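You operate a simulated robot arm through the tools that you are given. There is no shell and no other tool.

You are at the controls of a simulated robot arm. One attempt, no reset.

## Task
Gauge the two small cakes beside the board, tick the width sheet and dome the cake on the board.
Fine: use the ring gauge on those two alone, before you tick; gauge and marker go back; leave the cakes where they are. Set down upright: ring gauge, marker.

The check looks at the end state, three seconds after you hand in, the way a careful person would. Anything else that was tipped, shoved, dropped, spilled or broken makes it a failure. Flat cloth is picked up by pressing the open fingertips on it (5 to 10 N) and closing them slowly along it; thin cloth reads only 2 to 8 mm in the jaws.

## Robot
A 7-joint arm with a two-finger parallel gripper, fixed in place. Base frame: the origin is at the foot of the arm, x ahead of it, y to its left, z up; the work surface is at about z = 900. Lengths are in mm, angles in rad, forces in N, time in s.
With the tool pointing down near the work surface it reaches from about 220 to 700 mm from the base axis. Its first joint turns from -2.897 to 2.897 rad. Payload 3.43 kg.
Tool frame: the origin (TCP) lies between the finger pads and is the grasp point; the fingertips stand 30 mm ahead of it; z points along the fingers, y is the line along which they close. Largest opening 94 mm; finger width 28, thickness 10; the body of the gripper, 50 by 96 mm, starts 55 mm behind the TCP.
Orientation is that of the tool frame in the base frame, as a unit quaternion [w, x, y, z]. With the fingers straight down and closing along the base's y, the tool's x points along the base's -x, its y along +y and its z along -z.

## Interface
- The arm moves only by the tool step_arm. Its argument "series" is a list of rows, each an object of numbers (a shift or turn left out is 0, a gripper value left out holds the last): "tx", "ty", "tz": the shift along the tool's x, y, z in mm; "wx", "wy", "wz": the turn, a rotation vector about the tool's x, y, z in rad. In form: [{"tx": .., "ty": .., "tz": .., "wx": .., "wy": .., "wz": ..}, ...]. A call has 1 to 20 rows; each row shifts and turns the commanded pose from where the row before left it, along the tool's axes as they then stand. "grip" is the opening, from 0 (shut) to 1 (fully open), set as the call begins (left out, the last holds). Each row takes 0.2 s and may step no farther than 50 mm and 0.15 rad from the row before; otherwise, or with a gripper value out of range, the whole call is refused. A pose out of reach is approached as far as the arm can. The call stops where the force on the tool passes 40 N (or 10 N more than at its start, if that is more) or the arm is blocked; 0.2 s more then pass. The fingers move at their own pace (about 108 mm/s each) and stop on an object; they squeeze with about 33 N. The grip force told is the motor's: it shows also when the fingers shut on nothing. Time passes only in rows, and 0.2 s behind the last, so rows that do not move let the fingers close. The reply holds the time, the measured pose of the TCP, the force on the tool along the base axes, the opening and the grip force, in the units named above and with some noise, with the torque about the TCP (base axes, N m) and any sound that the robot's microphone picked up.
- Cameras (640 x 400 px; columns grow to the right, rows downward): "scene" is fixed at [221.2, 500.1, 1543]; the picture's right is [-0.74, -0.68, 0.00], its down [-0.44, 0.47, -0.76] and it looks along [0.52, -0.56, -0.65] (base axes); focal length 339 px, centre (320, 200). "wrist" rides on the gripper at [76, 14, -102] in the tool frame; the picture's right is [-0.18, 0.98, 0.00], its down [-0.75, -0.14, -0.64] and it looks along [-0.63, -0.12, 0.77] (tool axes); focal length 243 px, centre (320, 200). There is no depth. A picture from a camera that has moved, and an enlarged one, comes with that camera's place and axes in the base frame and with its lens.
- capture(camera): a new picture of that camera. No time passes.
- slide_trunk(by): slides the trunk up (or, below 0, down) by that many mm; the arm rides with it, the base frame stays. It gives what a move gives, with no picture.
- enlarge(camera, box): a new picture of the part [left, top, right, bottom] of that camera's present view, enlarged. No time passes.
- close_job(): hands the job in; it is judged then, once.

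Places have to be worked out from the pictures, the camera data and where the tool is seen. Open the gripper and draw the arm clear of the work before you hand the job in, unless the task says otherwise.

The tools are called after "Request:" as a command line: name --argument value ..., lists and objects as JSON in quotes. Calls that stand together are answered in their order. step_arm: Moves the arm, as the interface text tells. Its arguments: {"type":"object","properties":{"series":{"type":"array","items":{"type":"object","properties":{"tx":{"type":"number"},"ty":{"type":"number"},"tz":{"type":"number"},"wx":{"type":"number"},"wy":{"type":"number"},"wz":{"type":"number"}}}},"grip":{"type":"number"}},"required":["series"]} The other tools are called the same way: slide_trunk (by) slides the trunk up or down; capture (camera) takes a picture; enlarge (camera, box) takes an enlarged picture of a part of a camera's view; close_job () hands the job in.

At the start:

```text
t: 0.0
tool_pos: [510.4, 75.4, 1277.9]
tool_rot: [0.0, 0.0, 1.0, -0.001]
contact_force: [-0.5, -0.9, -0.4]
ft_torque: [0.0, -0.03, -0.01]
opening: 94.0
gripper_force: 0.0
trunk travel left (down, up): [-375.0, 215.0]
```

scene: 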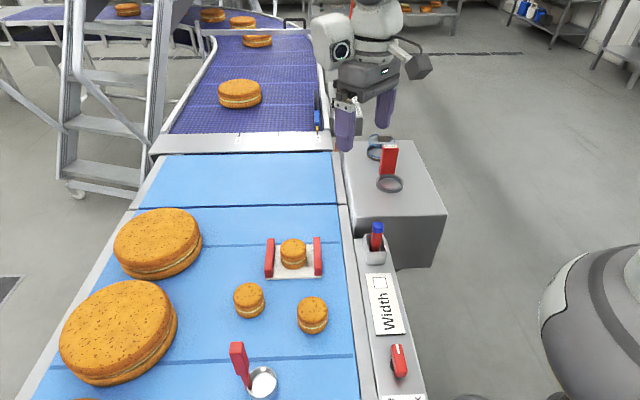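
wrist: 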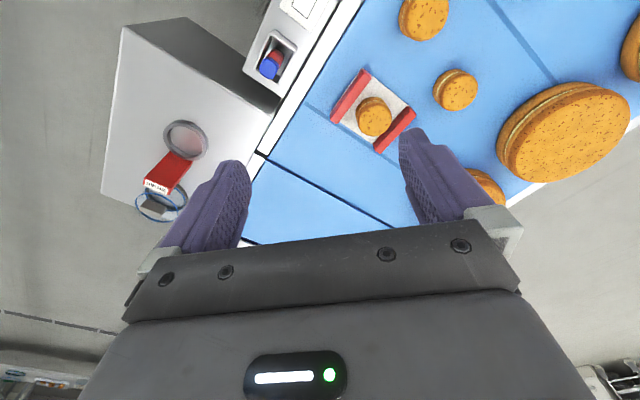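

I start by looking closer at the scene: the board with cake, two small cakes, gauge on the grey box, marker in a holder, the sheet, and a white/metal thing at the bottom (maybe the dome).

Request:
enlarge --camera "scene" --box '[220, 220, 420, 400]'

Request:
enlarge --camera "scene" --box '[320, 120, 460, 270]'

Request:
enlarge --camera "wrist" --box '[100, 0, 300, 230]'

Request:
enlarge --camera "wrist" --box '[300, 0, 540, 200]'

```text
2.22 times, centred on (320, 310) of scene
camera zoom: at [221.2, 500.1, 1543.0], right [-0.74, -0.68, 0.0], down [-0.44, 0.47, -0.76], along [0.52, -0.56, -0.65], focal length 753 px, centre (320, -44)
```

zoom: 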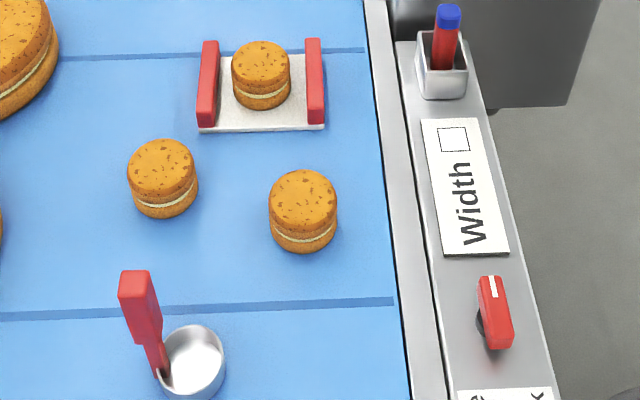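

```text
2.67 times, centred on (390, 195) of scene
camera zoom: at [221.2, 500.1, 1543.0], right [-0.74, -0.68, 0.0], down [-0.44, 0.47, -0.76], along [0.52, -0.56, -0.65], focal length 903 px, centre (133, 213)
```

zoom: 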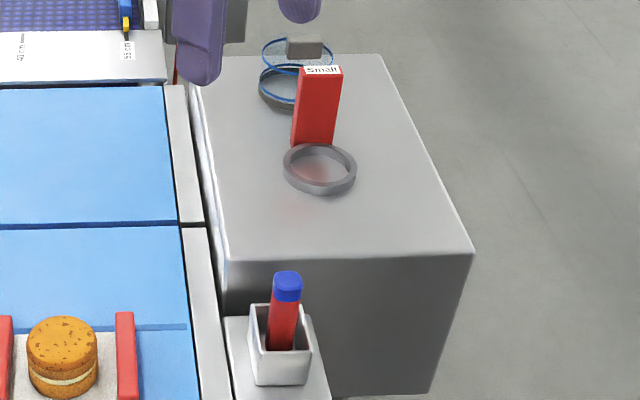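

```text
1.74 times, centred on (200, 115) of wrist
camera zoom: at [433.9, 88.8, 1380.9], right [0.18, 0.98, 0.0], down [0.75, -0.14, 0.64], along [0.63, -0.12, -0.77], focal length 422 px, centre (529, 348)
```

zoom: 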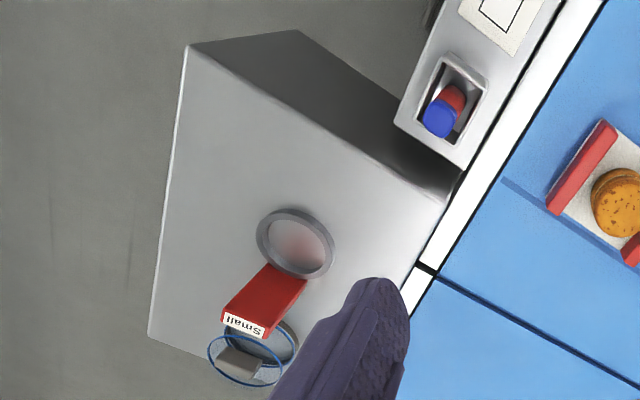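

```text
2.00 times, centred on (420, 100) of wrist
camera zoom: at [433.9, 88.8, 1380.9], right [0.18, 0.98, 0.0], down [0.75, -0.14, 0.64], along [0.63, -0.12, -0.77], focal length 485 px, centre (120, 400)
```

zoom: 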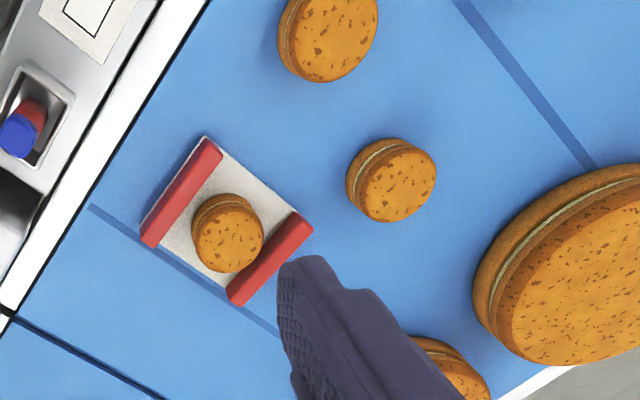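

The ring gauge (red handle, "Small") looks to be near (589,-187,~960) on the grey box, with a second, blue-rimmed thing behind it. I move the wrist camera there to see it better.

Request:
step_arm --series '[{"tx": 10, "ty": -37.5, "tz": 5}, {"tx": 10, "ty": -37.5, "tz": 5}, {"tx": 10, "ty": -37.5, "tz": 5}, {"tx": 10, "ty": -37.5, "tz": 5}, {"tx": 10, "ty": -37.5, "tz": 5}, {"tx": 10, "ty": -37.5, "tz": 5}]' --grip 1

Request:
capture --camera "wrist"

Request:
capture --camera "scene"

```text
t: 1.4
tool_pos: [448.1, -153.5, 1247.3]
tool_rot: [0.001, -0.001, 1.0, 0.001]
contact_force: [-0.1, 0.4, -0.2]
ft_torque: [0.02, 0.0, -0.01]
opening: 94.0
gripper_force: 0.0
trunk travel left (down, up): [-375.0, 215.0]
```

```text
taken
camera wrist: at [372.0, -139.0, 1350.5], right [0.18, 0.98, 0.0], down [0.75, -0.14, 0.64], along [0.63, -0.12, -0.77], focal length 243 px, centre (320, 200)
```

wrist: 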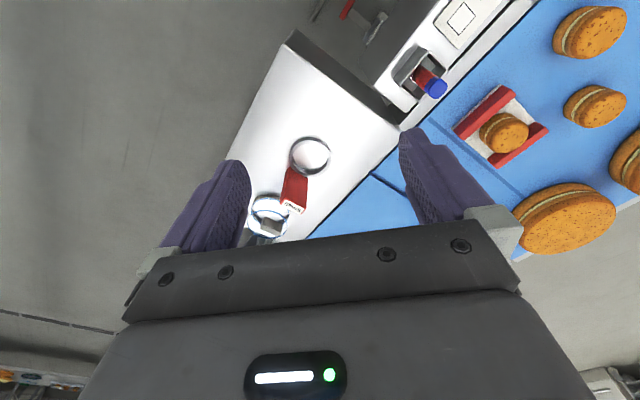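

```text
taken
```

scene: 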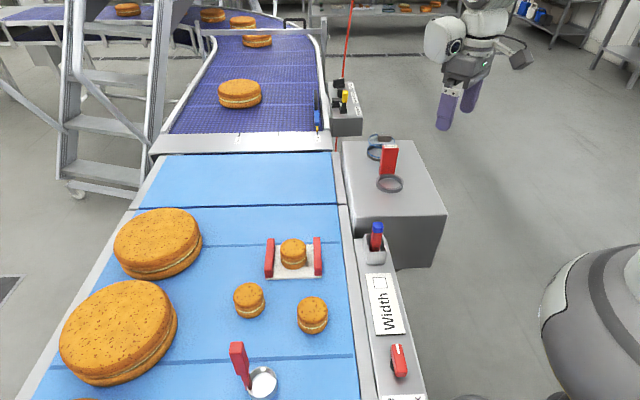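

Zoom on the gauge and the blue-rimmed item, and on the scene equivalents.

Request:
enlarge --camera "wrist" --box '[220, 110, 360, 250]'

Request:
enlarge --camera "scene" --box '[330, 120, 430, 200]'

Request:
enlarge --camera "wrist" --box '[300, 0, 480, 110]'

Request:
enlarge --camera "scene" --box '[210, 320, 310, 400]'

```text
2.86 times, centred on (290, 180) of wrist
camera zoom: at [372.0, -139.0, 1350.5], right [0.18, 0.98, 0.0], down [0.75, -0.14, 0.64], along [0.63, -0.12, -0.77], focal length 693 px, centre (406, 257)
```

zoom: 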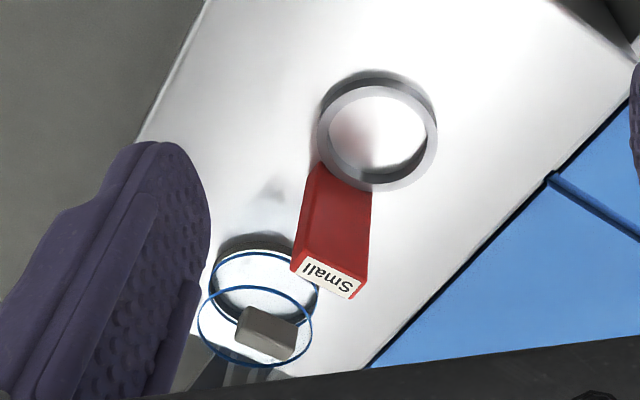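

```text
5.00 times, centred on (380, 160) of scene
camera zoom: at [221.2, 500.1, 1543.0], right [-0.74, -0.68, 0.0], down [-0.44, 0.47, -0.76], along [0.52, -0.56, -0.65], focal length 1694 px, centre (20, 400)
```

zoom: 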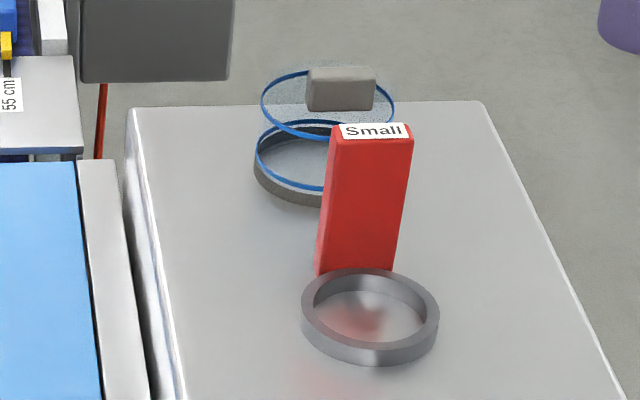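

```text
3.56 times, centred on (390, 55) of wrist
camera zoom: at [372.0, -139.0, 1350.5], right [0.18, 0.98, 0.0], down [0.75, -0.14, 0.64], along [0.63, -0.12, -0.77], focal length 863 px, centre (71, 716)
```

zoom: 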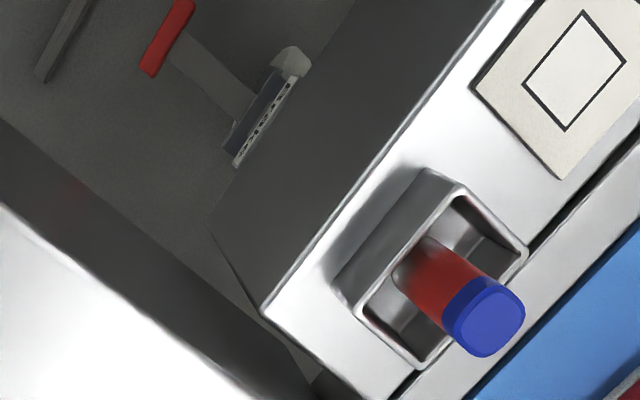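

```text
5.00 times, centred on (260, 360) of scene
camera zoom: at [221.2, 500.1, 1543.0], right [-0.74, -0.68, 0.0], down [-0.44, 0.47, -0.76], along [0.52, -0.56, -0.65], focal length 1694 px, centre (620, -600)
```

zoom: 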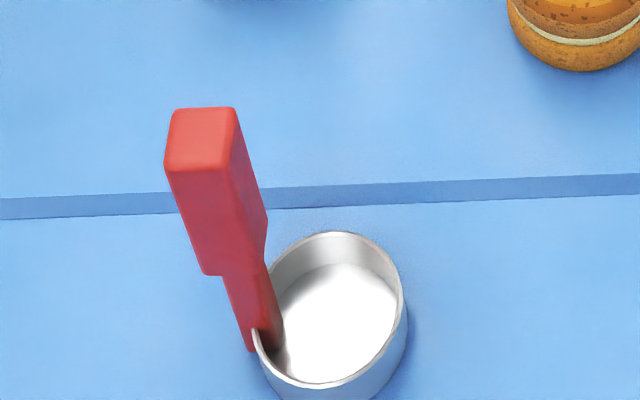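

The blue-rimmed clear thing with a grey knob looks like the dome; it stands on the grey box behind the gauge. I move closer to measure both.

Request:
step_arm --series '[{"tx": -20, "ty": -11.5, "tz": 30}, {"tx": -20, "ty": -11.5, "tz": 30}, {"tx": -20, "ty": -11.5, "tz": 30}, {"tx": -20, "ty": -11.5, "tz": 30}]'

Request:
capture --camera "wrist"

Request:
capture --camera "scene"

```text
t: 2.4
tool_pos: [530.6, -197.1, 1128.0]
tool_rot: [0.0, 0.0, 1.0, 0.0]
contact_force: [0.2, -0.3, 0.5]
ft_torque: [0.0, 0.01, 0.0]
opening: 93.9
gripper_force: 0.1
trunk travel left (down, up): [-375.0, 215.0]
```

```text
taken
camera wrist: at [454.3, -183.5, 1230.4], right [0.18, 0.98, 0.0], down [0.75, -0.14, 0.64], along [0.63, -0.12, -0.77], focal length 243 px, centre (320, 200)
```

wrist: 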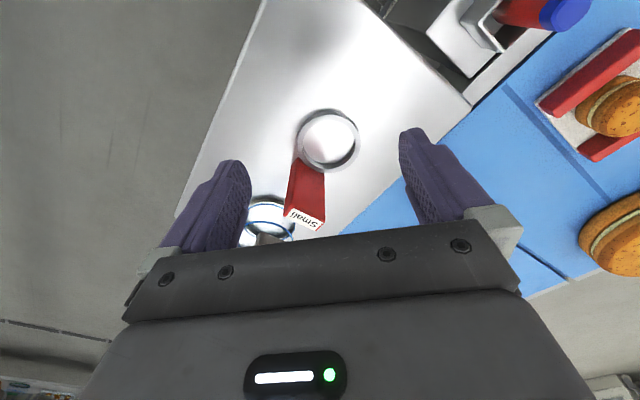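

```text
taken
```

scene: 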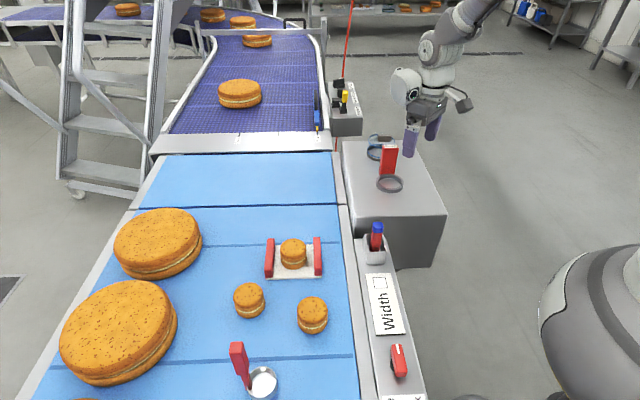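

Request:
enlarge --camera "wrist" --box '[230, 90, 390, 250]'

```text
2.50 times, centred on (310, 170) of wrist
camera zoom: at [454.3, -183.5, 1230.4], right [0.18, 0.98, 0.0], down [0.75, -0.14, 0.64], along [0.63, -0.12, -0.77], focal length 606 px, centre (345, 275)
```

zoom: 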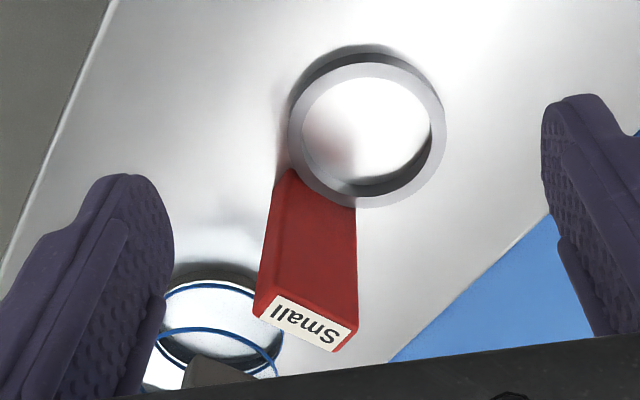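

Triangulated: ring gauge ring centre ≈(590,-198), ring top z≈963; handle ≈(632,-233), top z≈1044, ~40×17 mm, thin direction radial. The dome seems to be at about (712,-311), beyond the nominal reach, so I test how far the arm gets there, staying high.

Request:
step_arm --series '[{"tx": -30, "ty": -19, "tz": -2}, {"tx": -30, "ty": -19, "tz": -2}, {"tx": -30, "ty": -19, "tz": -2}, {"tx": -30, "ty": -19, "tz": -2}]'

Request:
capture --camera "wrist"

Request:
capture --camera "scene"

```text
t: 3.4
tool_pos: [650.7, -272.8, 1137.4]
tool_rot: [-0.001, 0.0, 1.0, 0.0]
contact_force: [1.1, 0.2, -0.1]
ft_torque: [-0.03, 0.02, -0.01]
opening: 94.0
gripper_force: 0.2
trunk travel left (down, up): [-375.0, 215.0]
```

```text
taken
camera wrist: at [574.6, -258.9, 1240.7], right [0.18, 0.98, 0.0], down [0.75, -0.14, 0.64], along [0.63, -0.12, -0.77], focal length 243 px, centre (320, 200)
```

wrist: 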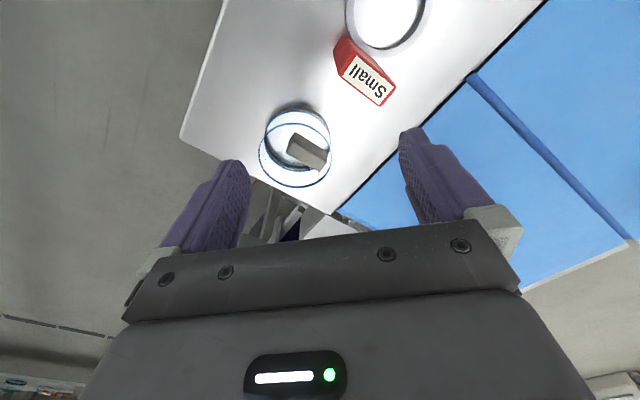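

```text
taken
```

scene: 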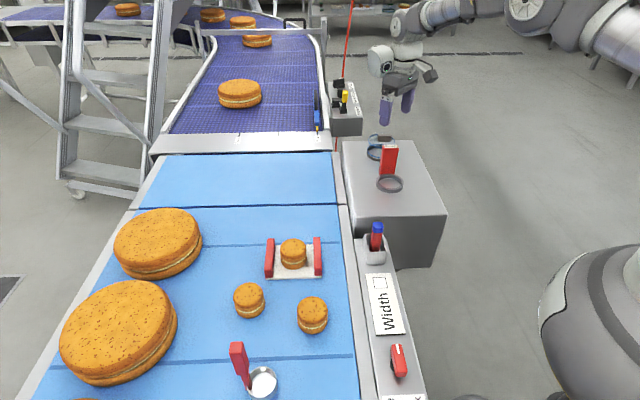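

It reached radius 705 fine. I zoom in on the dome, then continue outwards.

Request:
enlarge --camera "wrist" --box '[240, 80, 400, 200]'

Request:
step_arm --series '[{"tx": -30, "ty": -19}, {"tx": -30, "ty": -19}, {}]'

Request:
capture --camera "wrist"

Request:
enlarge --camera "wrist" --box '[260, 60, 400, 200]'

```text
3.33 times, centred on (320, 140) of wrist
camera zoom: at [574.6, -258.9, 1240.7], right [0.18, 0.98, 0.0], down [0.75, -0.14, 0.64], along [0.63, -0.12, -0.77], focal length 809 px, centre (320, 400)
```

zoom: 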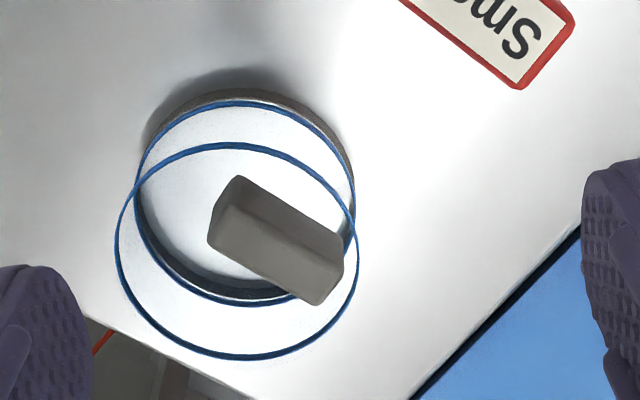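

```text
t: 4.2
tool_pos: [672.3, -287.5, 1136.5]
tool_rot: [0.001, 0.001, 1.0, 0.001]
contact_force: [-0.2, -0.4, 0.9]
ft_torque: [-0.04, -0.03, 0.0]
opening: 94.0
gripper_force: 0.1
out of reach, approached as far as the arm can: row 1, 2
trunk travel left (down, up): [-375.0, 215.0]
```

```text
taken
camera wrist: at [596.3, -273.4, 1240.0], right [0.18, 0.98, 0.0], down [0.75, -0.14, 0.64], along [0.63, -0.12, -0.77], focal length 243 px, centre (320, 200)
```

wrist: 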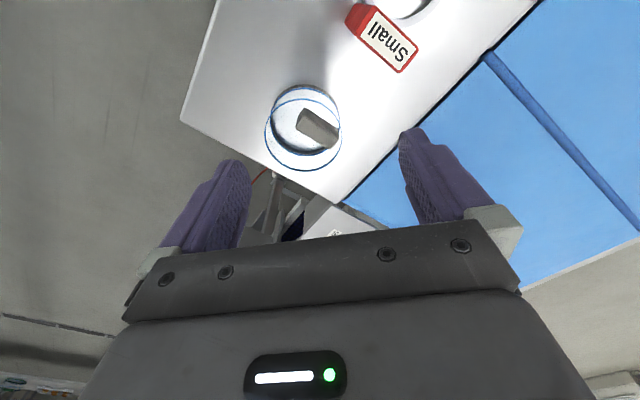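

```text
2.86 times, centred on (330, 130) of wrist
camera zoom: at [596.3, -273.4, 1240.0], right [0.18, 0.98, 0.0], down [0.75, -0.14, 0.64], along [0.63, -0.12, -0.77], focal length 693 px, centre (291, 400)
```

zoom: 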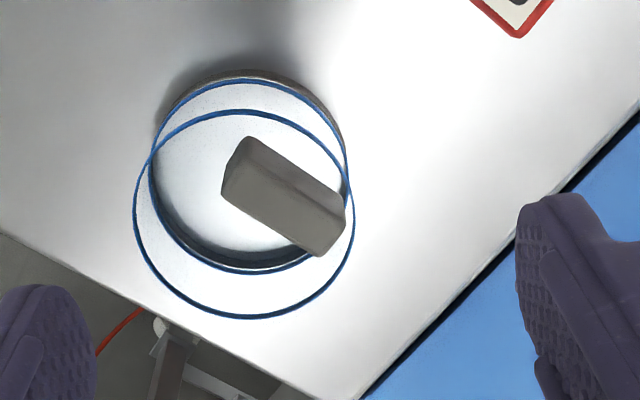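

The arm stops at radius ~731 with the tool straight down; the dome (knob ≈(689,-292,1026), glass centre ≈(701,-310)) is past that, so a tilted tool will be needed for it. Next I survey the belt to measure the cakes, board, sheet and marker.

Request:
step_arm --series '[{"tx": 40, "tz": -20}, {"tx": 20, "ty": 40, "tz": -15}, {"tx": 20, "ty": 43}, {"tx": 20, "ty": 43}, {"tx": 20, "ty": 43}, {"tx": 20, "ty": 43}, {"tx": 20, "ty": 43}, {"tx": 20, "ty": 43}, {"tx": 10, "ty": 43}, {"tx": 10, "ty": 43}, {"ty": 43}, {"ty": 43}, {}]'

Request:
capture --camera "wrist"

```text
t: 7.0
tool_pos: [473.4, 184.7, 1171.8]
tool_rot: [0.0, 0.001, 1.0, 0.0]
contact_force: [-0.8, -0.5, 0.0]
ft_torque: [0.01, 0.02, 0.04]
opening: 94.0
gripper_force: 0.1
trunk travel left (down, up): [-375.0, 215.0]
```

```text
taken
camera wrist: at [396.4, 198.2, 1275.4], right [0.19, 0.98, 0.0], down [0.75, -0.14, 0.64], along [0.63, -0.12, -0.77], focal length 243 px, centre (320, 200)
```

wrist: 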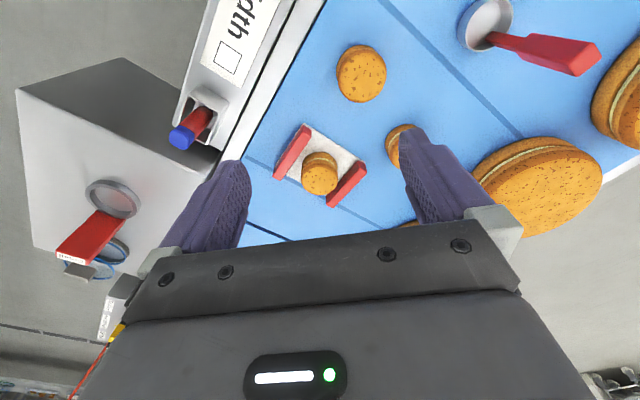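

Zoom on the sheet/marker, the cakes and board from here.

Request:
enlarge --camera "wrist" --box '[260, 30, 420, 230]'

Request:
enlarge --camera "wrist" --box '[150, 0, 310, 160]'

Request:
enlarge --camera "wrist" --box '[40, 160, 180, 300]'

```text
2.00 times, centred on (340, 130) of wrist
camera zoom: at [396.4, 198.2, 1275.4], right [0.19, 0.98, 0.0], down [0.75, -0.14, 0.64], along [0.63, -0.12, -0.77], focal length 485 px, centre (280, 340)
```

zoom: 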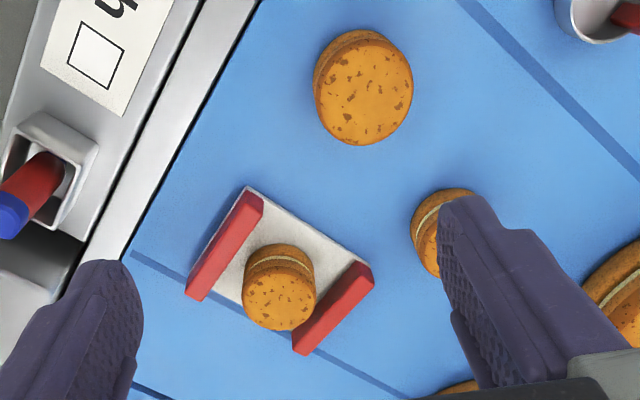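

```text
2.50 times, centred on (230, 80) of wrist
camera zoom: at [396.4, 198.2, 1275.4], right [0.19, 0.98, 0.0], down [0.75, -0.14, 0.64], along [0.63, -0.12, -0.77], focal length 606 px, centre (545, 500)
```

zoom: 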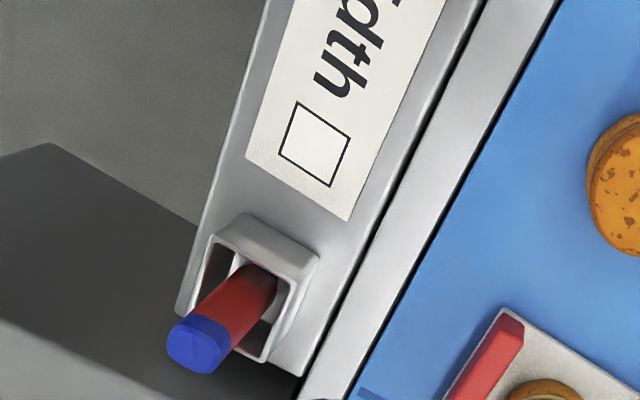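

```text
2.86 times, centred on (110, 230) of wrist
camera zoom: at [396.4, 198.2, 1275.4], right [0.19, 0.98, 0.0], down [0.75, -0.14, 0.64], along [0.63, -0.12, -0.77], focal length 693 px, centre (920, 114)
```

zoom: 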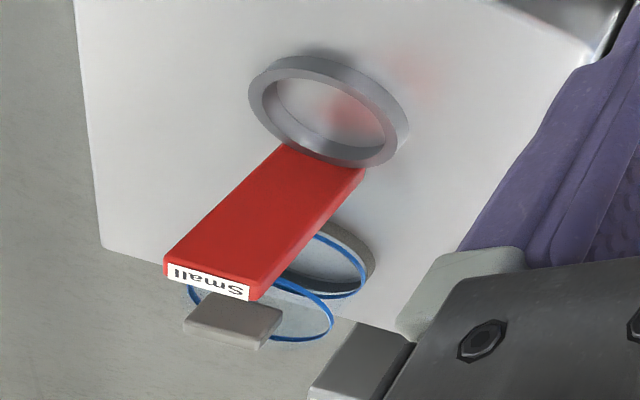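

Both cakes look ~61 mm wide, close to the ring's inner size, so I need precise centres. I lower over cake B (est. (479,242)) for a close view.

Request:
step_arm --series '[{"tx": 2, "ty": 14, "tz": 32}, {"tx": 2, "ty": 14, "tz": 32}, {"tx": 2, "ty": 14, "tz": 32}, {"tx": 2, "ty": 14, "tz": 32}, {}]'

Request:
capture --camera "wrist"

Request:
enlarge --camera "wrist" --box '[240, 50, 440, 200]'

```text
t: 8.2
tool_pos: [463.2, 237.2, 1044.2]
tool_rot: [-0.001, 0.001, 1.0, 0.0]
contact_force: [-0.2, 0.6, 0.2]
ft_torque: [0.0, 0.0, -0.01]
opening: 93.9
gripper_force: 0.0
trunk travel left (down, up): [-375.0, 215.0]
```

```text
taken
camera wrist: at [387.4, 251.3, 1147.1], right [0.18, 0.98, 0.0], down [0.75, -0.14, 0.64], along [0.63, -0.12, -0.77], focal length 243 px, centre (320, 200)
```

wrist: 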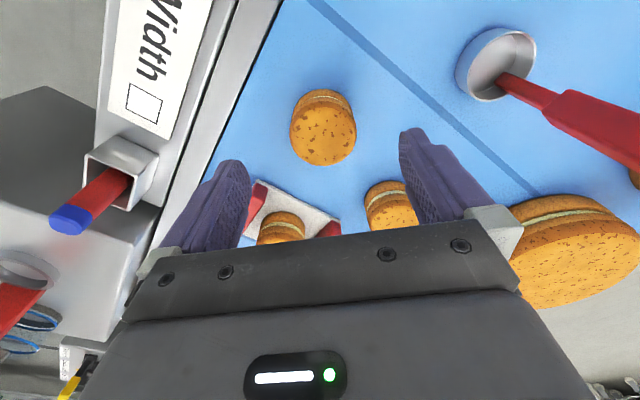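

```text
2.67 times, centred on (340, 125) of wrist
camera zoom: at [387.4, 251.3, 1147.1], right [0.18, 0.98, 0.0], down [0.75, -0.14, 0.64], along [0.63, -0.12, -0.77], focal length 647 px, centre (267, 400)
```

zoom: 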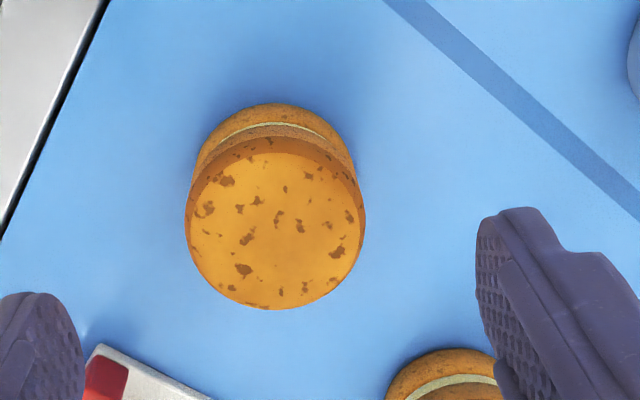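

Cake B top centre ≈(482,237,940), ~62 mm wide. I take a higher zoom to measure its size accurately, and one on the board cake and cake A.

Request:
enlarge --camera "wrist" --box '[283, 106, 363, 156]'

Request:
enlarge --camera "wrist" --box '[80, 60, 180, 240]'

Request:
enlarge --camera "wrist" --box '[0, 240, 80, 360]'

```text
8.00 times, centred on (323, 131) of wrist
camera zoom: at [387.4, 251.3, 1147.1], right [0.18, 0.98, 0.0], down [0.75, -0.14, 0.64], along [0.63, -0.12, -0.77], focal length 1941 px, centre (296, 752)
```

zoom: 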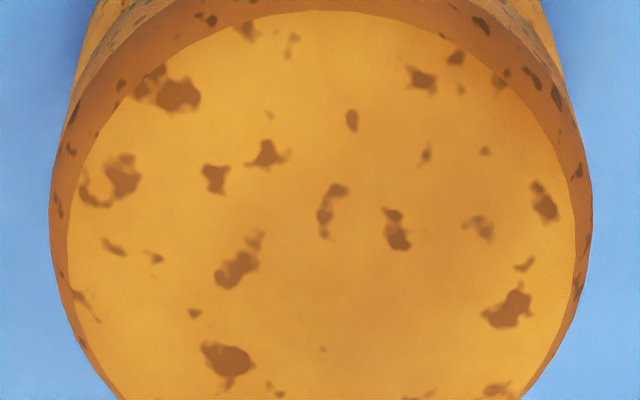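

```text
2.22 times, centred on (130, 150) of wrist
camera zoom: at [387.4, 251.3, 1147.1], right [0.18, 0.98, 0.0], down [0.75, -0.14, 0.64], along [0.63, -0.12, -0.77], focal length 539 px, centre (742, 311)
```

zoom: 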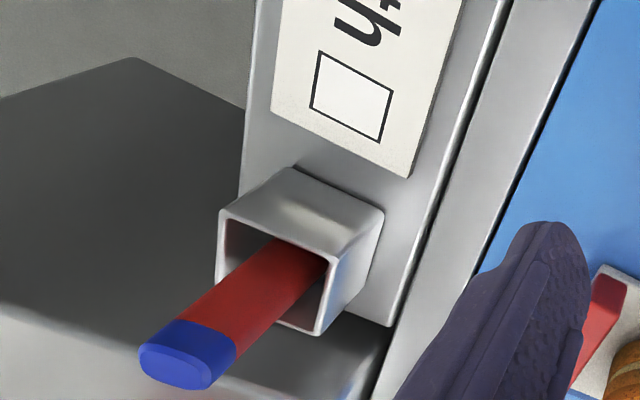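

```text
3.33 times, centred on (40, 300) of wrist
camera zoom: at [387.4, 251.3, 1147.1], right [0.18, 0.98, 0.0], down [0.75, -0.14, 0.64], along [0.63, -0.12, -0.77], focal length 809 px, centre (1253, -133)
```

zoom: 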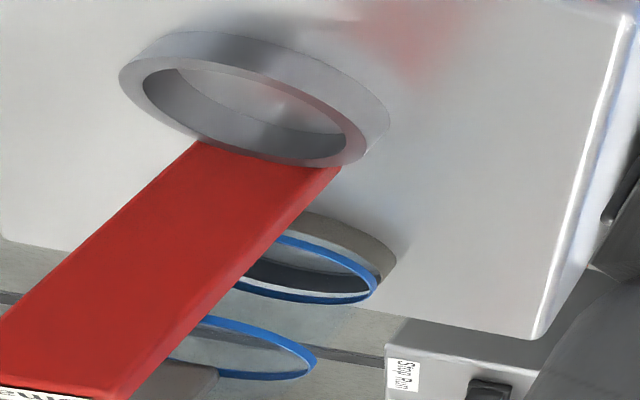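

Now cake A (est. (603,310)).

Request:
step_arm --series '[{"tx": -30, "ty": 15, "tz": -10}, {"tx": -30, "ty": 15}, {"tx": -30, "ty": 15}, {"tx": -25, "ty": 20, "tz": 10}, {}]'

Request:
capture --camera "wrist"

Request:
enlarge --camera "wrist" --box '[240, 50, 400, 150]'

```text
t: 9.4
tool_pos: [579.9, 303.8, 1044.1]
tool_rot: [0.0, 0.0, 1.0, 0.0]
contact_force: [0.4, 0.1, -0.1]
ft_torque: [-0.02, 0.0, 0.03]
opening: 94.1
gripper_force: 0.0
trunk travel left (down, up): [-375.0, 215.0]
```

```text
taken
camera wrist: at [503.2, 317.0, 1146.7], right [0.18, 0.98, 0.0], down [0.75, -0.14, 0.64], along [0.63, -0.12, -0.77], focal length 243 px, centre (320, 200)
```

wrist: 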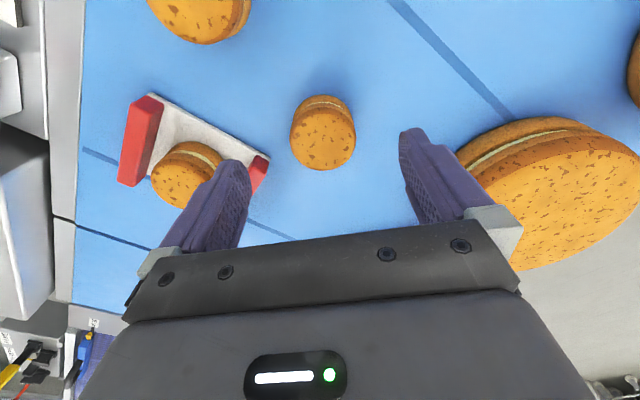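

```text
4.00 times, centred on (320, 100) of wrist
camera zoom: at [503.2, 317.0, 1146.7], right [0.18, 0.98, 0.0], down [0.75, -0.14, 0.64], along [0.63, -0.12, -0.77], focal length 970 px, centre (320, 600)
```

zoom: 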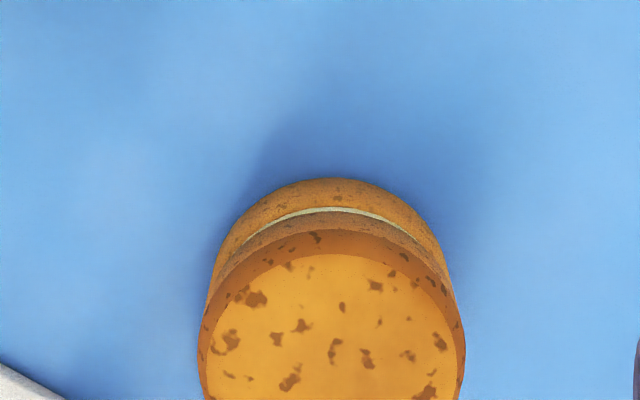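

Cake A looks the same size as B. I zoom on it fully for a precise centre.

Request:
enlarge --camera "wrist" --box '[262, 90, 390, 170]'

Request:
enlarge --camera "wrist" --box '[100, 70, 292, 190]'

```text
5.00 times, centred on (326, 130) of wrist
camera zoom: at [503.2, 317.0, 1146.7], right [0.18, 0.98, 0.0], down [0.75, -0.14, 0.64], along [0.63, -0.12, -0.77], focal length 1213 px, centre (290, 550)
```

zoom: 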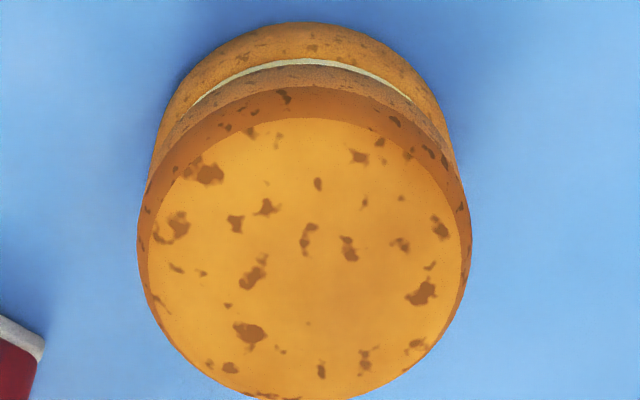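

```text
3.33 times, centred on (196, 130) of wrist
camera zoom: at [503.2, 317.0, 1146.7], right [0.18, 0.98, 0.0], down [0.75, -0.14, 0.64], along [0.63, -0.12, -0.77], focal length 809 px, centre (733, 433)
```

zoom: 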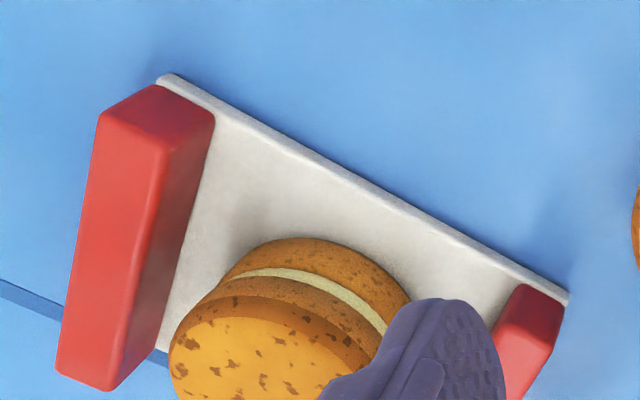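

Cake A top centre ≈(604,301,940). Now I go to the gauge: above its handle at (632,-233), turning the gripper 49° so the jaws close across the thin side of the handle.

Request:
step_arm --series '[{"tz": -40}, {"tz": -36}, {"ty": -44}, {"ty": -44}, {"ty": -44}, {"ty": -44}, {"ty": -44}, {"ty": -44}, {"ty": -44}, {"ty": -44}, {"ty": -44}, {"tx": -15, "ty": -44}, {"tx": -15, "ty": -44}, {"tx": -20, "ty": -44}, {}]'

Request:
step_arm --series '[{"wz": -0.1425}, {"wz": -0.1425}, {"wz": -0.1425}, {"wz": -0.1425}, {"wz": -0.1425}, {"wz": -0.1425}, {}]'

Request:
capture --camera "wrist"

```text
t: 12.6
tool_pos: [630.1, -224.2, 1121.8]
tool_rot: [0.0, 0.0, 1.0, 0.0]
contact_force: [0.1, 0.0, -0.1]
ft_torque: [-0.04, -0.01, 0.01]
opening: 94.3
gripper_force: 0.1
trunk travel left (down, up): [-375.0, 215.0]
```

```text
t: 14.2
tool_pos: [629.8, -222.8, 1119.7]
tool_rot: [0.0, -0.415, 0.91, 0.0]
contact_force: [0.2, 0.1, 0.3]
ft_torque: [-0.01, 0.0, 0.01]
opening: 94.2
gripper_force: 0.1
trunk travel left (down, up): [-375.0, 215.0]
```

```text
taken
camera wrist: at [568.5, -272.5, 1222.6], right [-0.62, 0.78, 0.0], down [0.6, 0.48, 0.64], along [0.5, 0.4, -0.77], focal length 243 px, centre (320, 200)
```

wrist: 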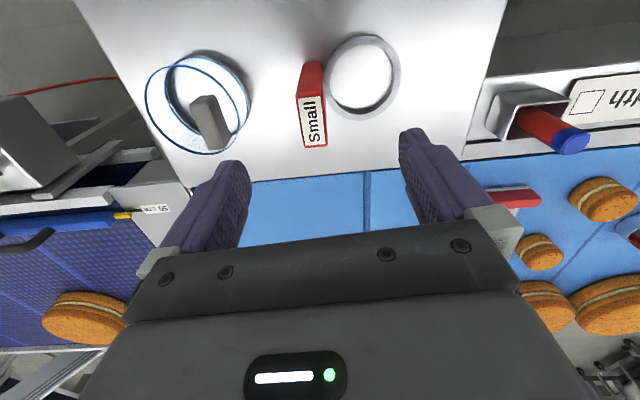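

The handle and ring are well in view. Zooming to measure ring bore and handle pose.

Request:
enlarge --camera "wrist" --box '[270, 20, 430, 120]'

Request:
enlarge --camera "wrist" --box '[280, 50, 440, 150]'

Request:
enlarge --camera "wrist" --box '[120, 30, 312, 170]'

```text
4.00 times, centred on (350, 70) of wrist
camera zoom: at [568.5, -272.5, 1222.6], right [-0.62, 0.78, 0.0], down [0.6, 0.48, 0.64], along [0.5, 0.4, -0.77], focal length 970 px, centre (200, 720)
```

zoom: 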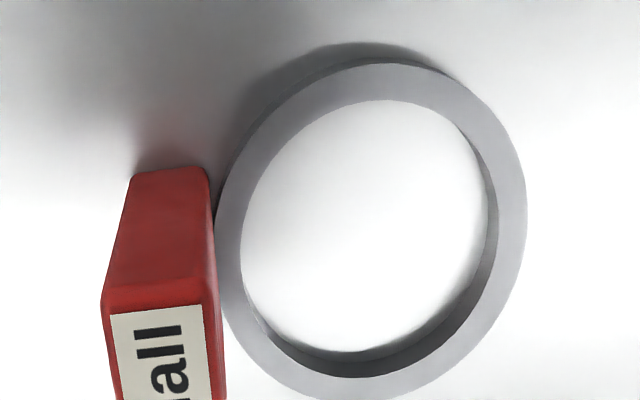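

```text
4.00 times, centred on (360, 100) of wrist
camera zoom: at [568.5, -272.5, 1222.6], right [-0.62, 0.78, 0.0], down [0.6, 0.48, 0.64], along [0.5, 0.4, -0.77], focal length 970 px, centre (160, 600)
```

zoom: 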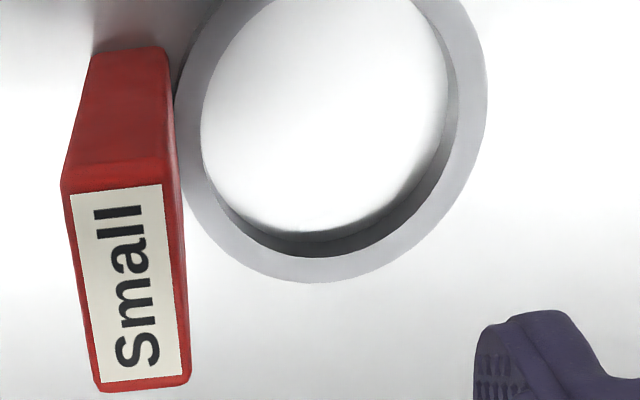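

```text
2.86 times, centred on (216, 100) of wrist
camera zoom: at [568.5, -272.5, 1222.6], right [-0.62, 0.78, 0.0], down [0.6, 0.48, 0.64], along [0.5, 0.4, -0.77], focal length 693 px, centre (617, 486)
```

zoom: 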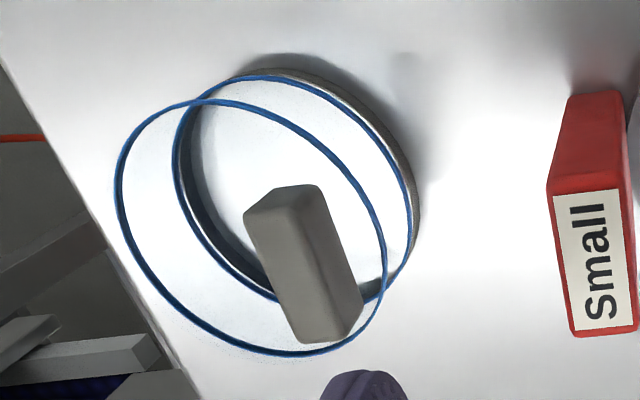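

Handle's long axis is at 45° and its centre ≈(628.5,-232); ring bore ≈63.5 mm vs cake ≈62 mm: tight but bevelled. I correct yaw/position and check before descending.

Request:
step_arm --series '[{"wz": 0.07}, {"tx": 7.4, "ty": -5.6}, {"tz": 30}, {}]'

Request:
capture --camera "wrist"

Request:
capture --camera "scene"

```text
t: 15.2
tool_pos: [627.9, -232.5, 1089.1]
tool_rot: [0.0, -0.381, 0.924, 0.0]
contact_force: [-0.3, -0.1, 0.3]
ft_torque: [-0.01, -0.04, -0.03]
opening: 94.2
gripper_force: 0.0
trunk travel left (down, up): [-375.0, 215.0]
```

```text
taken
camera wrist: at [563.7, -277.4, 1193.1], right [-0.56, 0.83, 0.0], down [0.63, 0.43, 0.64], along [0.53, 0.36, -0.77], focal length 243 px, centre (320, 200)
```

wrist: 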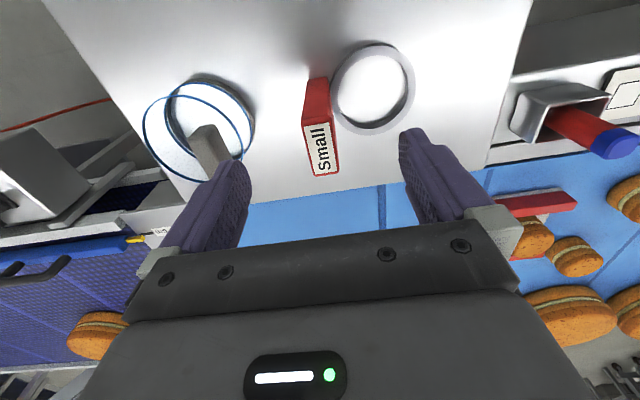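

```text
taken
```

scene: 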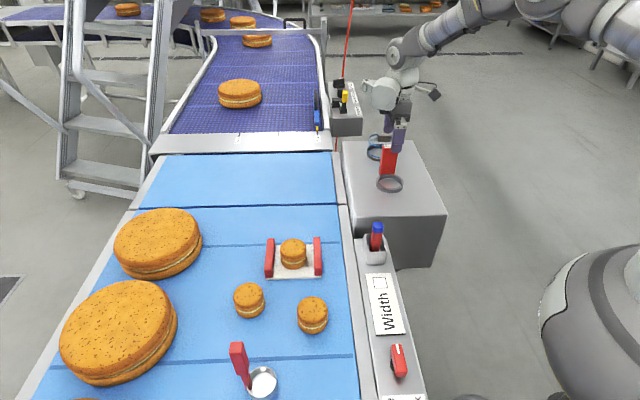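

The handle's label is centred under the TCP. I narrow the jaws (clear of the dome knob), descend to z≈1030 and then close.

Request:
step_arm --series '[{}, {"tz": 20}, {"tz": 20}, {"tz": 19}, {}]' --grip 0.6

Request:
step_arm --series '[{}, {}, {}]' --grip 0

Request:
capture --camera "wrist"

```text
t: 16.4
tool_pos: [630.4, -231.9, 1031.7]
tool_rot: [0.0, -0.382, 0.924, 0.0]
contact_force: [0.4, -0.1, 0.0]
ft_torque: [-0.02, 0.01, 0.02]
opening: 56.3
gripper_force: 0.1
trunk travel left (down, up): [-375.0, 215.0]
```

```text
t: 17.2
tool_pos: [629.6, -231.4, 1030.6]
tool_rot: [-0.001, -0.381, 0.924, 0.0]
contact_force: [-0.1, 0.1, 0.7]
ft_torque: [-0.03, 0.03, -0.02]
opening: 23.7
gripper_force: 32.7
trunk travel left (down, up): [-375.0, 215.0]
```

```text
taken
camera wrist: at [564.6, -276.2, 1133.1], right [-0.56, 0.83, 0.0], down [0.63, 0.43, 0.64], along [0.53, 0.36, -0.77], focal length 243 px, centre (320, 200)
```

wrist: 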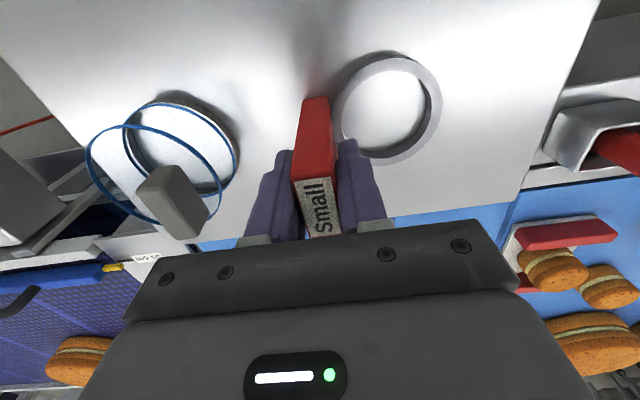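

Gripped (23.7 mm). I zoom in to record exactly where the ring is relative to the tool.

Request:
enlarge --camera "wrist" --box '[310, 50, 470, 170]'

Request:
enlarge --camera "wrist" --box '[70, 80, 260, 260]'

Request:
enlarge --camera "scene" --box '[340, 100, 440, 210]'

```text
3.33 times, centred on (390, 110) of wrist
camera zoom: at [564.6, -276.2, 1133.1], right [-0.56, 0.83, 0.0], down [0.63, 0.43, 0.64], along [0.53, 0.36, -0.77], focal length 809 px, centre (87, 500)
```

zoom: 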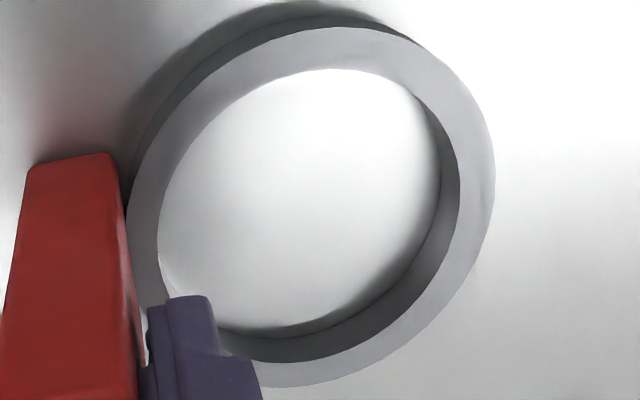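

```text
2.22 times, centred on (165, 170) of wrist
camera zoom: at [564.6, -276.2, 1133.1], right [-0.56, 0.83, 0.0], down [0.63, 0.43, 0.64], along [0.53, 0.36, -0.77], focal length 539 px, centre (664, 267)
```

zoom: 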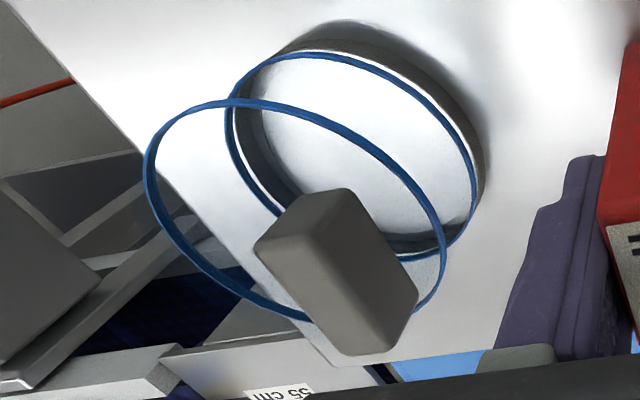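

```text
3.64 times, centred on (390, 155) of scene
camera zoom: at [221.2, 500.1, 1543.0], right [-0.74, -0.68, 0.0], down [-0.44, 0.47, -0.76], along [0.52, -0.56, -0.65], focal length 1232 px, centre (66, 364)
```

zoom: 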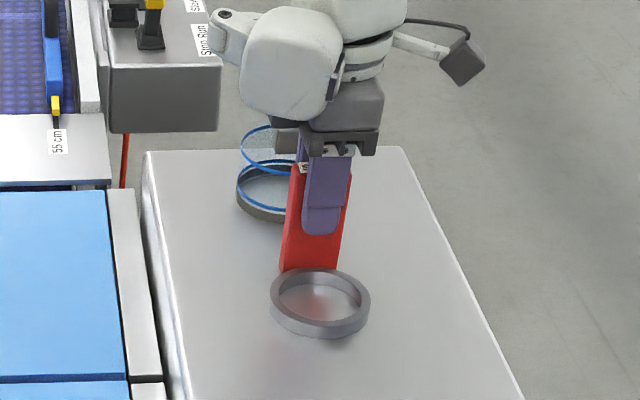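

Ring centre in the tool frame ≈(3.5, 48.5), ring top 67.6 mm below TCP. Lift straight up and check.

Request:
step_arm --series '[{"tz": -10}, {"tz": -30}, {"tz": -45}, {"tz": -45}, {}]'

Request:
capture --camera "wrist"

```text
t: 18.4
tool_pos: [627.4, -233.3, 1158.5]
tool_rot: [-0.001, -0.383, 0.924, 0.002]
contact_force: [0.7, -0.2, -0.8]
ft_torque: [-0.02, -0.01, -0.01]
opening: 23.8
gripper_force: 33.5
trunk travel left (down, up): [-375.0, 215.0]
```

```text
taken
camera wrist: at [565.4, -278.1, 1262.5], right [-0.56, 0.83, 0.0], down [0.63, 0.43, 0.64], along [0.53, 0.36, -0.77], focal length 243 px, centre (320, 200)
```

wrist: 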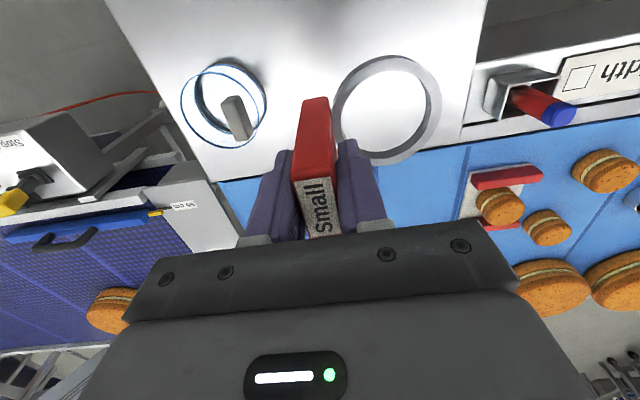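

Lifted cleanly. Now rotate −90° to yaw 45° (handle toward the robot side) and carry to cake B at height.

Request:
step_arm --series '[{"wz": 0.1428}, {"wz": 0.1428}, {"wz": 0.1428}, {"wz": 0.1428}, {"wz": 0.1428}, {"wz": 0.1428}, {"wz": 0.1428}, {"wz": 0.1428}, {"wz": 0.1428}, {"wz": 0.1428}, {"wz": 0.1428}, {}]'

Request:
step_arm --series '[{"tx": 36, "ty": 15}, {"tx": 36, "ty": 15}, {"tx": 36, "ty": 15}, {"tx": 36, "ty": 15}, {"tx": 36, "ty": 15}, {"tx": 36, "ty": 15}, {"tx": 36, "ty": 15}, {"tx": 36, "ty": 15}, {"tx": 36, "ty": 15}, {"tx": 36, "ty": 15}, {"tx": 36, "ty": 15}, {"tx": 34, "ty": 15}, {}]'

Request:
capture --camera "wrist"

Request:
capture --camera "scene"

```text
t: 21.0
tool_pos: [627.4, -232.6, 1159.7]
tool_rot: [0.001, 0.383, 0.924, 0.0]
contact_force: [0.8, -0.3, -1.6]
ft_torque: [-0.01, 0.0, 0.02]
opening: 23.4
gripper_force: 33.5
trunk travel left (down, up): [-375.0, 215.0]
```

```text
t: 23.8
tool_pos: [453.5, 195.7, 1164.6]
tool_rot: [0.0, 0.384, 0.923, 0.0]
contact_force: [0.6, -0.7, -1.8]
ft_torque: [-0.03, 0.01, 0.0]
opening: 23.5
gripper_force: 33.0
trunk travel left (down, up): [-375.0, 215.0]
```

```text
taken
camera wrist: at [409.6, 257.9, 1266.9], right [0.83, 0.56, 0.0], down [0.43, -0.63, 0.64], along [0.36, -0.53, -0.77], focal length 243 px, centre (320, 200)
```

wrist: 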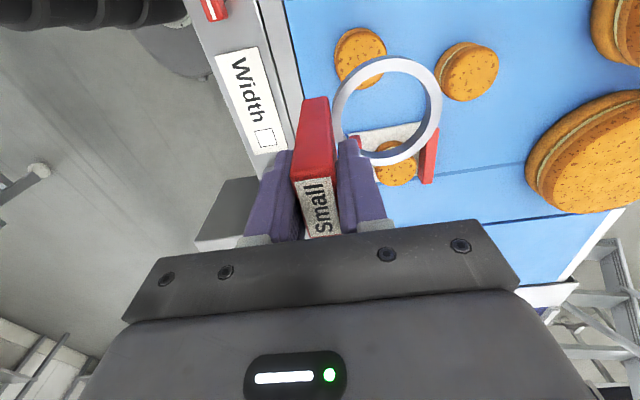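

```text
taken
```

scene: 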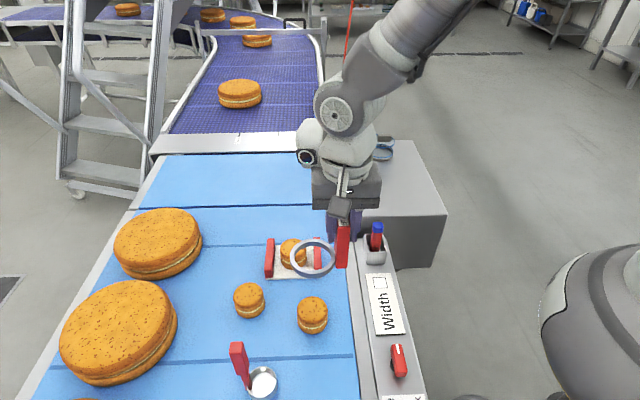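

Above cake B's area. I descend to leave the ring ~35 mm above the cake and check alignment.

Request:
step_arm --series '[{"tx": 4.1, "ty": 2.3, "tz": 20}, {"tz": 28}, {"tz": 28}, {"tz": 26}, {}, {}]'

Request:
capture --camera "wrist"

Request:
enlarge --camera "wrist" --box '[310, 50, 470, 170]'

Request:
enlarge --camera "scene" --box '[260, 220, 380, 340]'

```text
t: 25.2
tool_pos: [451.5, 201.9, 1060.1]
tool_rot: [-0.001, 0.384, 0.923, 0.001]
contact_force: [0.3, 0.2, -0.7]
ft_torque: [-0.02, 0.0, 0.04]
opening: 23.6
gripper_force: 33.1
trunk travel left (down, up): [-375.0, 215.0]
```

```text
taken
camera wrist: at [407.3, 265.7, 1161.9], right [0.83, 0.56, 0.0], down [0.43, -0.63, 0.64], along [0.36, -0.53, -0.77], focal length 243 px, centre (320, 200)
```

wrist: 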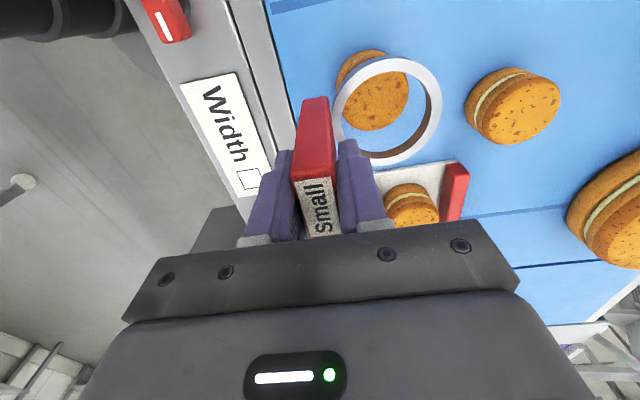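

```text
3.33 times, centred on (390, 110) of wrist
camera zoom: at [407.3, 265.7, 1161.9], right [0.83, 0.56, 0.0], down [0.43, -0.63, 0.64], along [0.36, -0.53, -0.77], focal length 809 px, centre (87, 500)
```

zoom: 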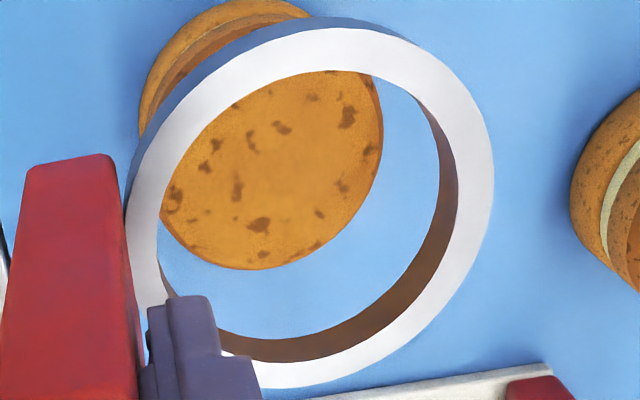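

```text
3.33 times, centred on (320, 280) of scene
camera zoom: at [221.2, 500.1, 1543.0], right [-0.74, -0.68, 0.0], down [-0.44, 0.47, -0.76], along [0.52, -0.56, -0.65], focal length 1129 px, centre (320, -67)
```

zoom: 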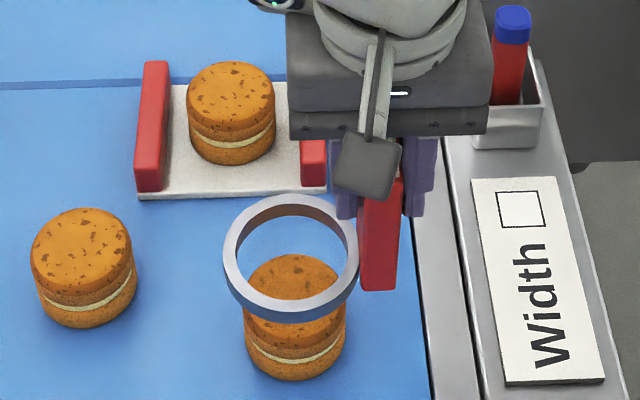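

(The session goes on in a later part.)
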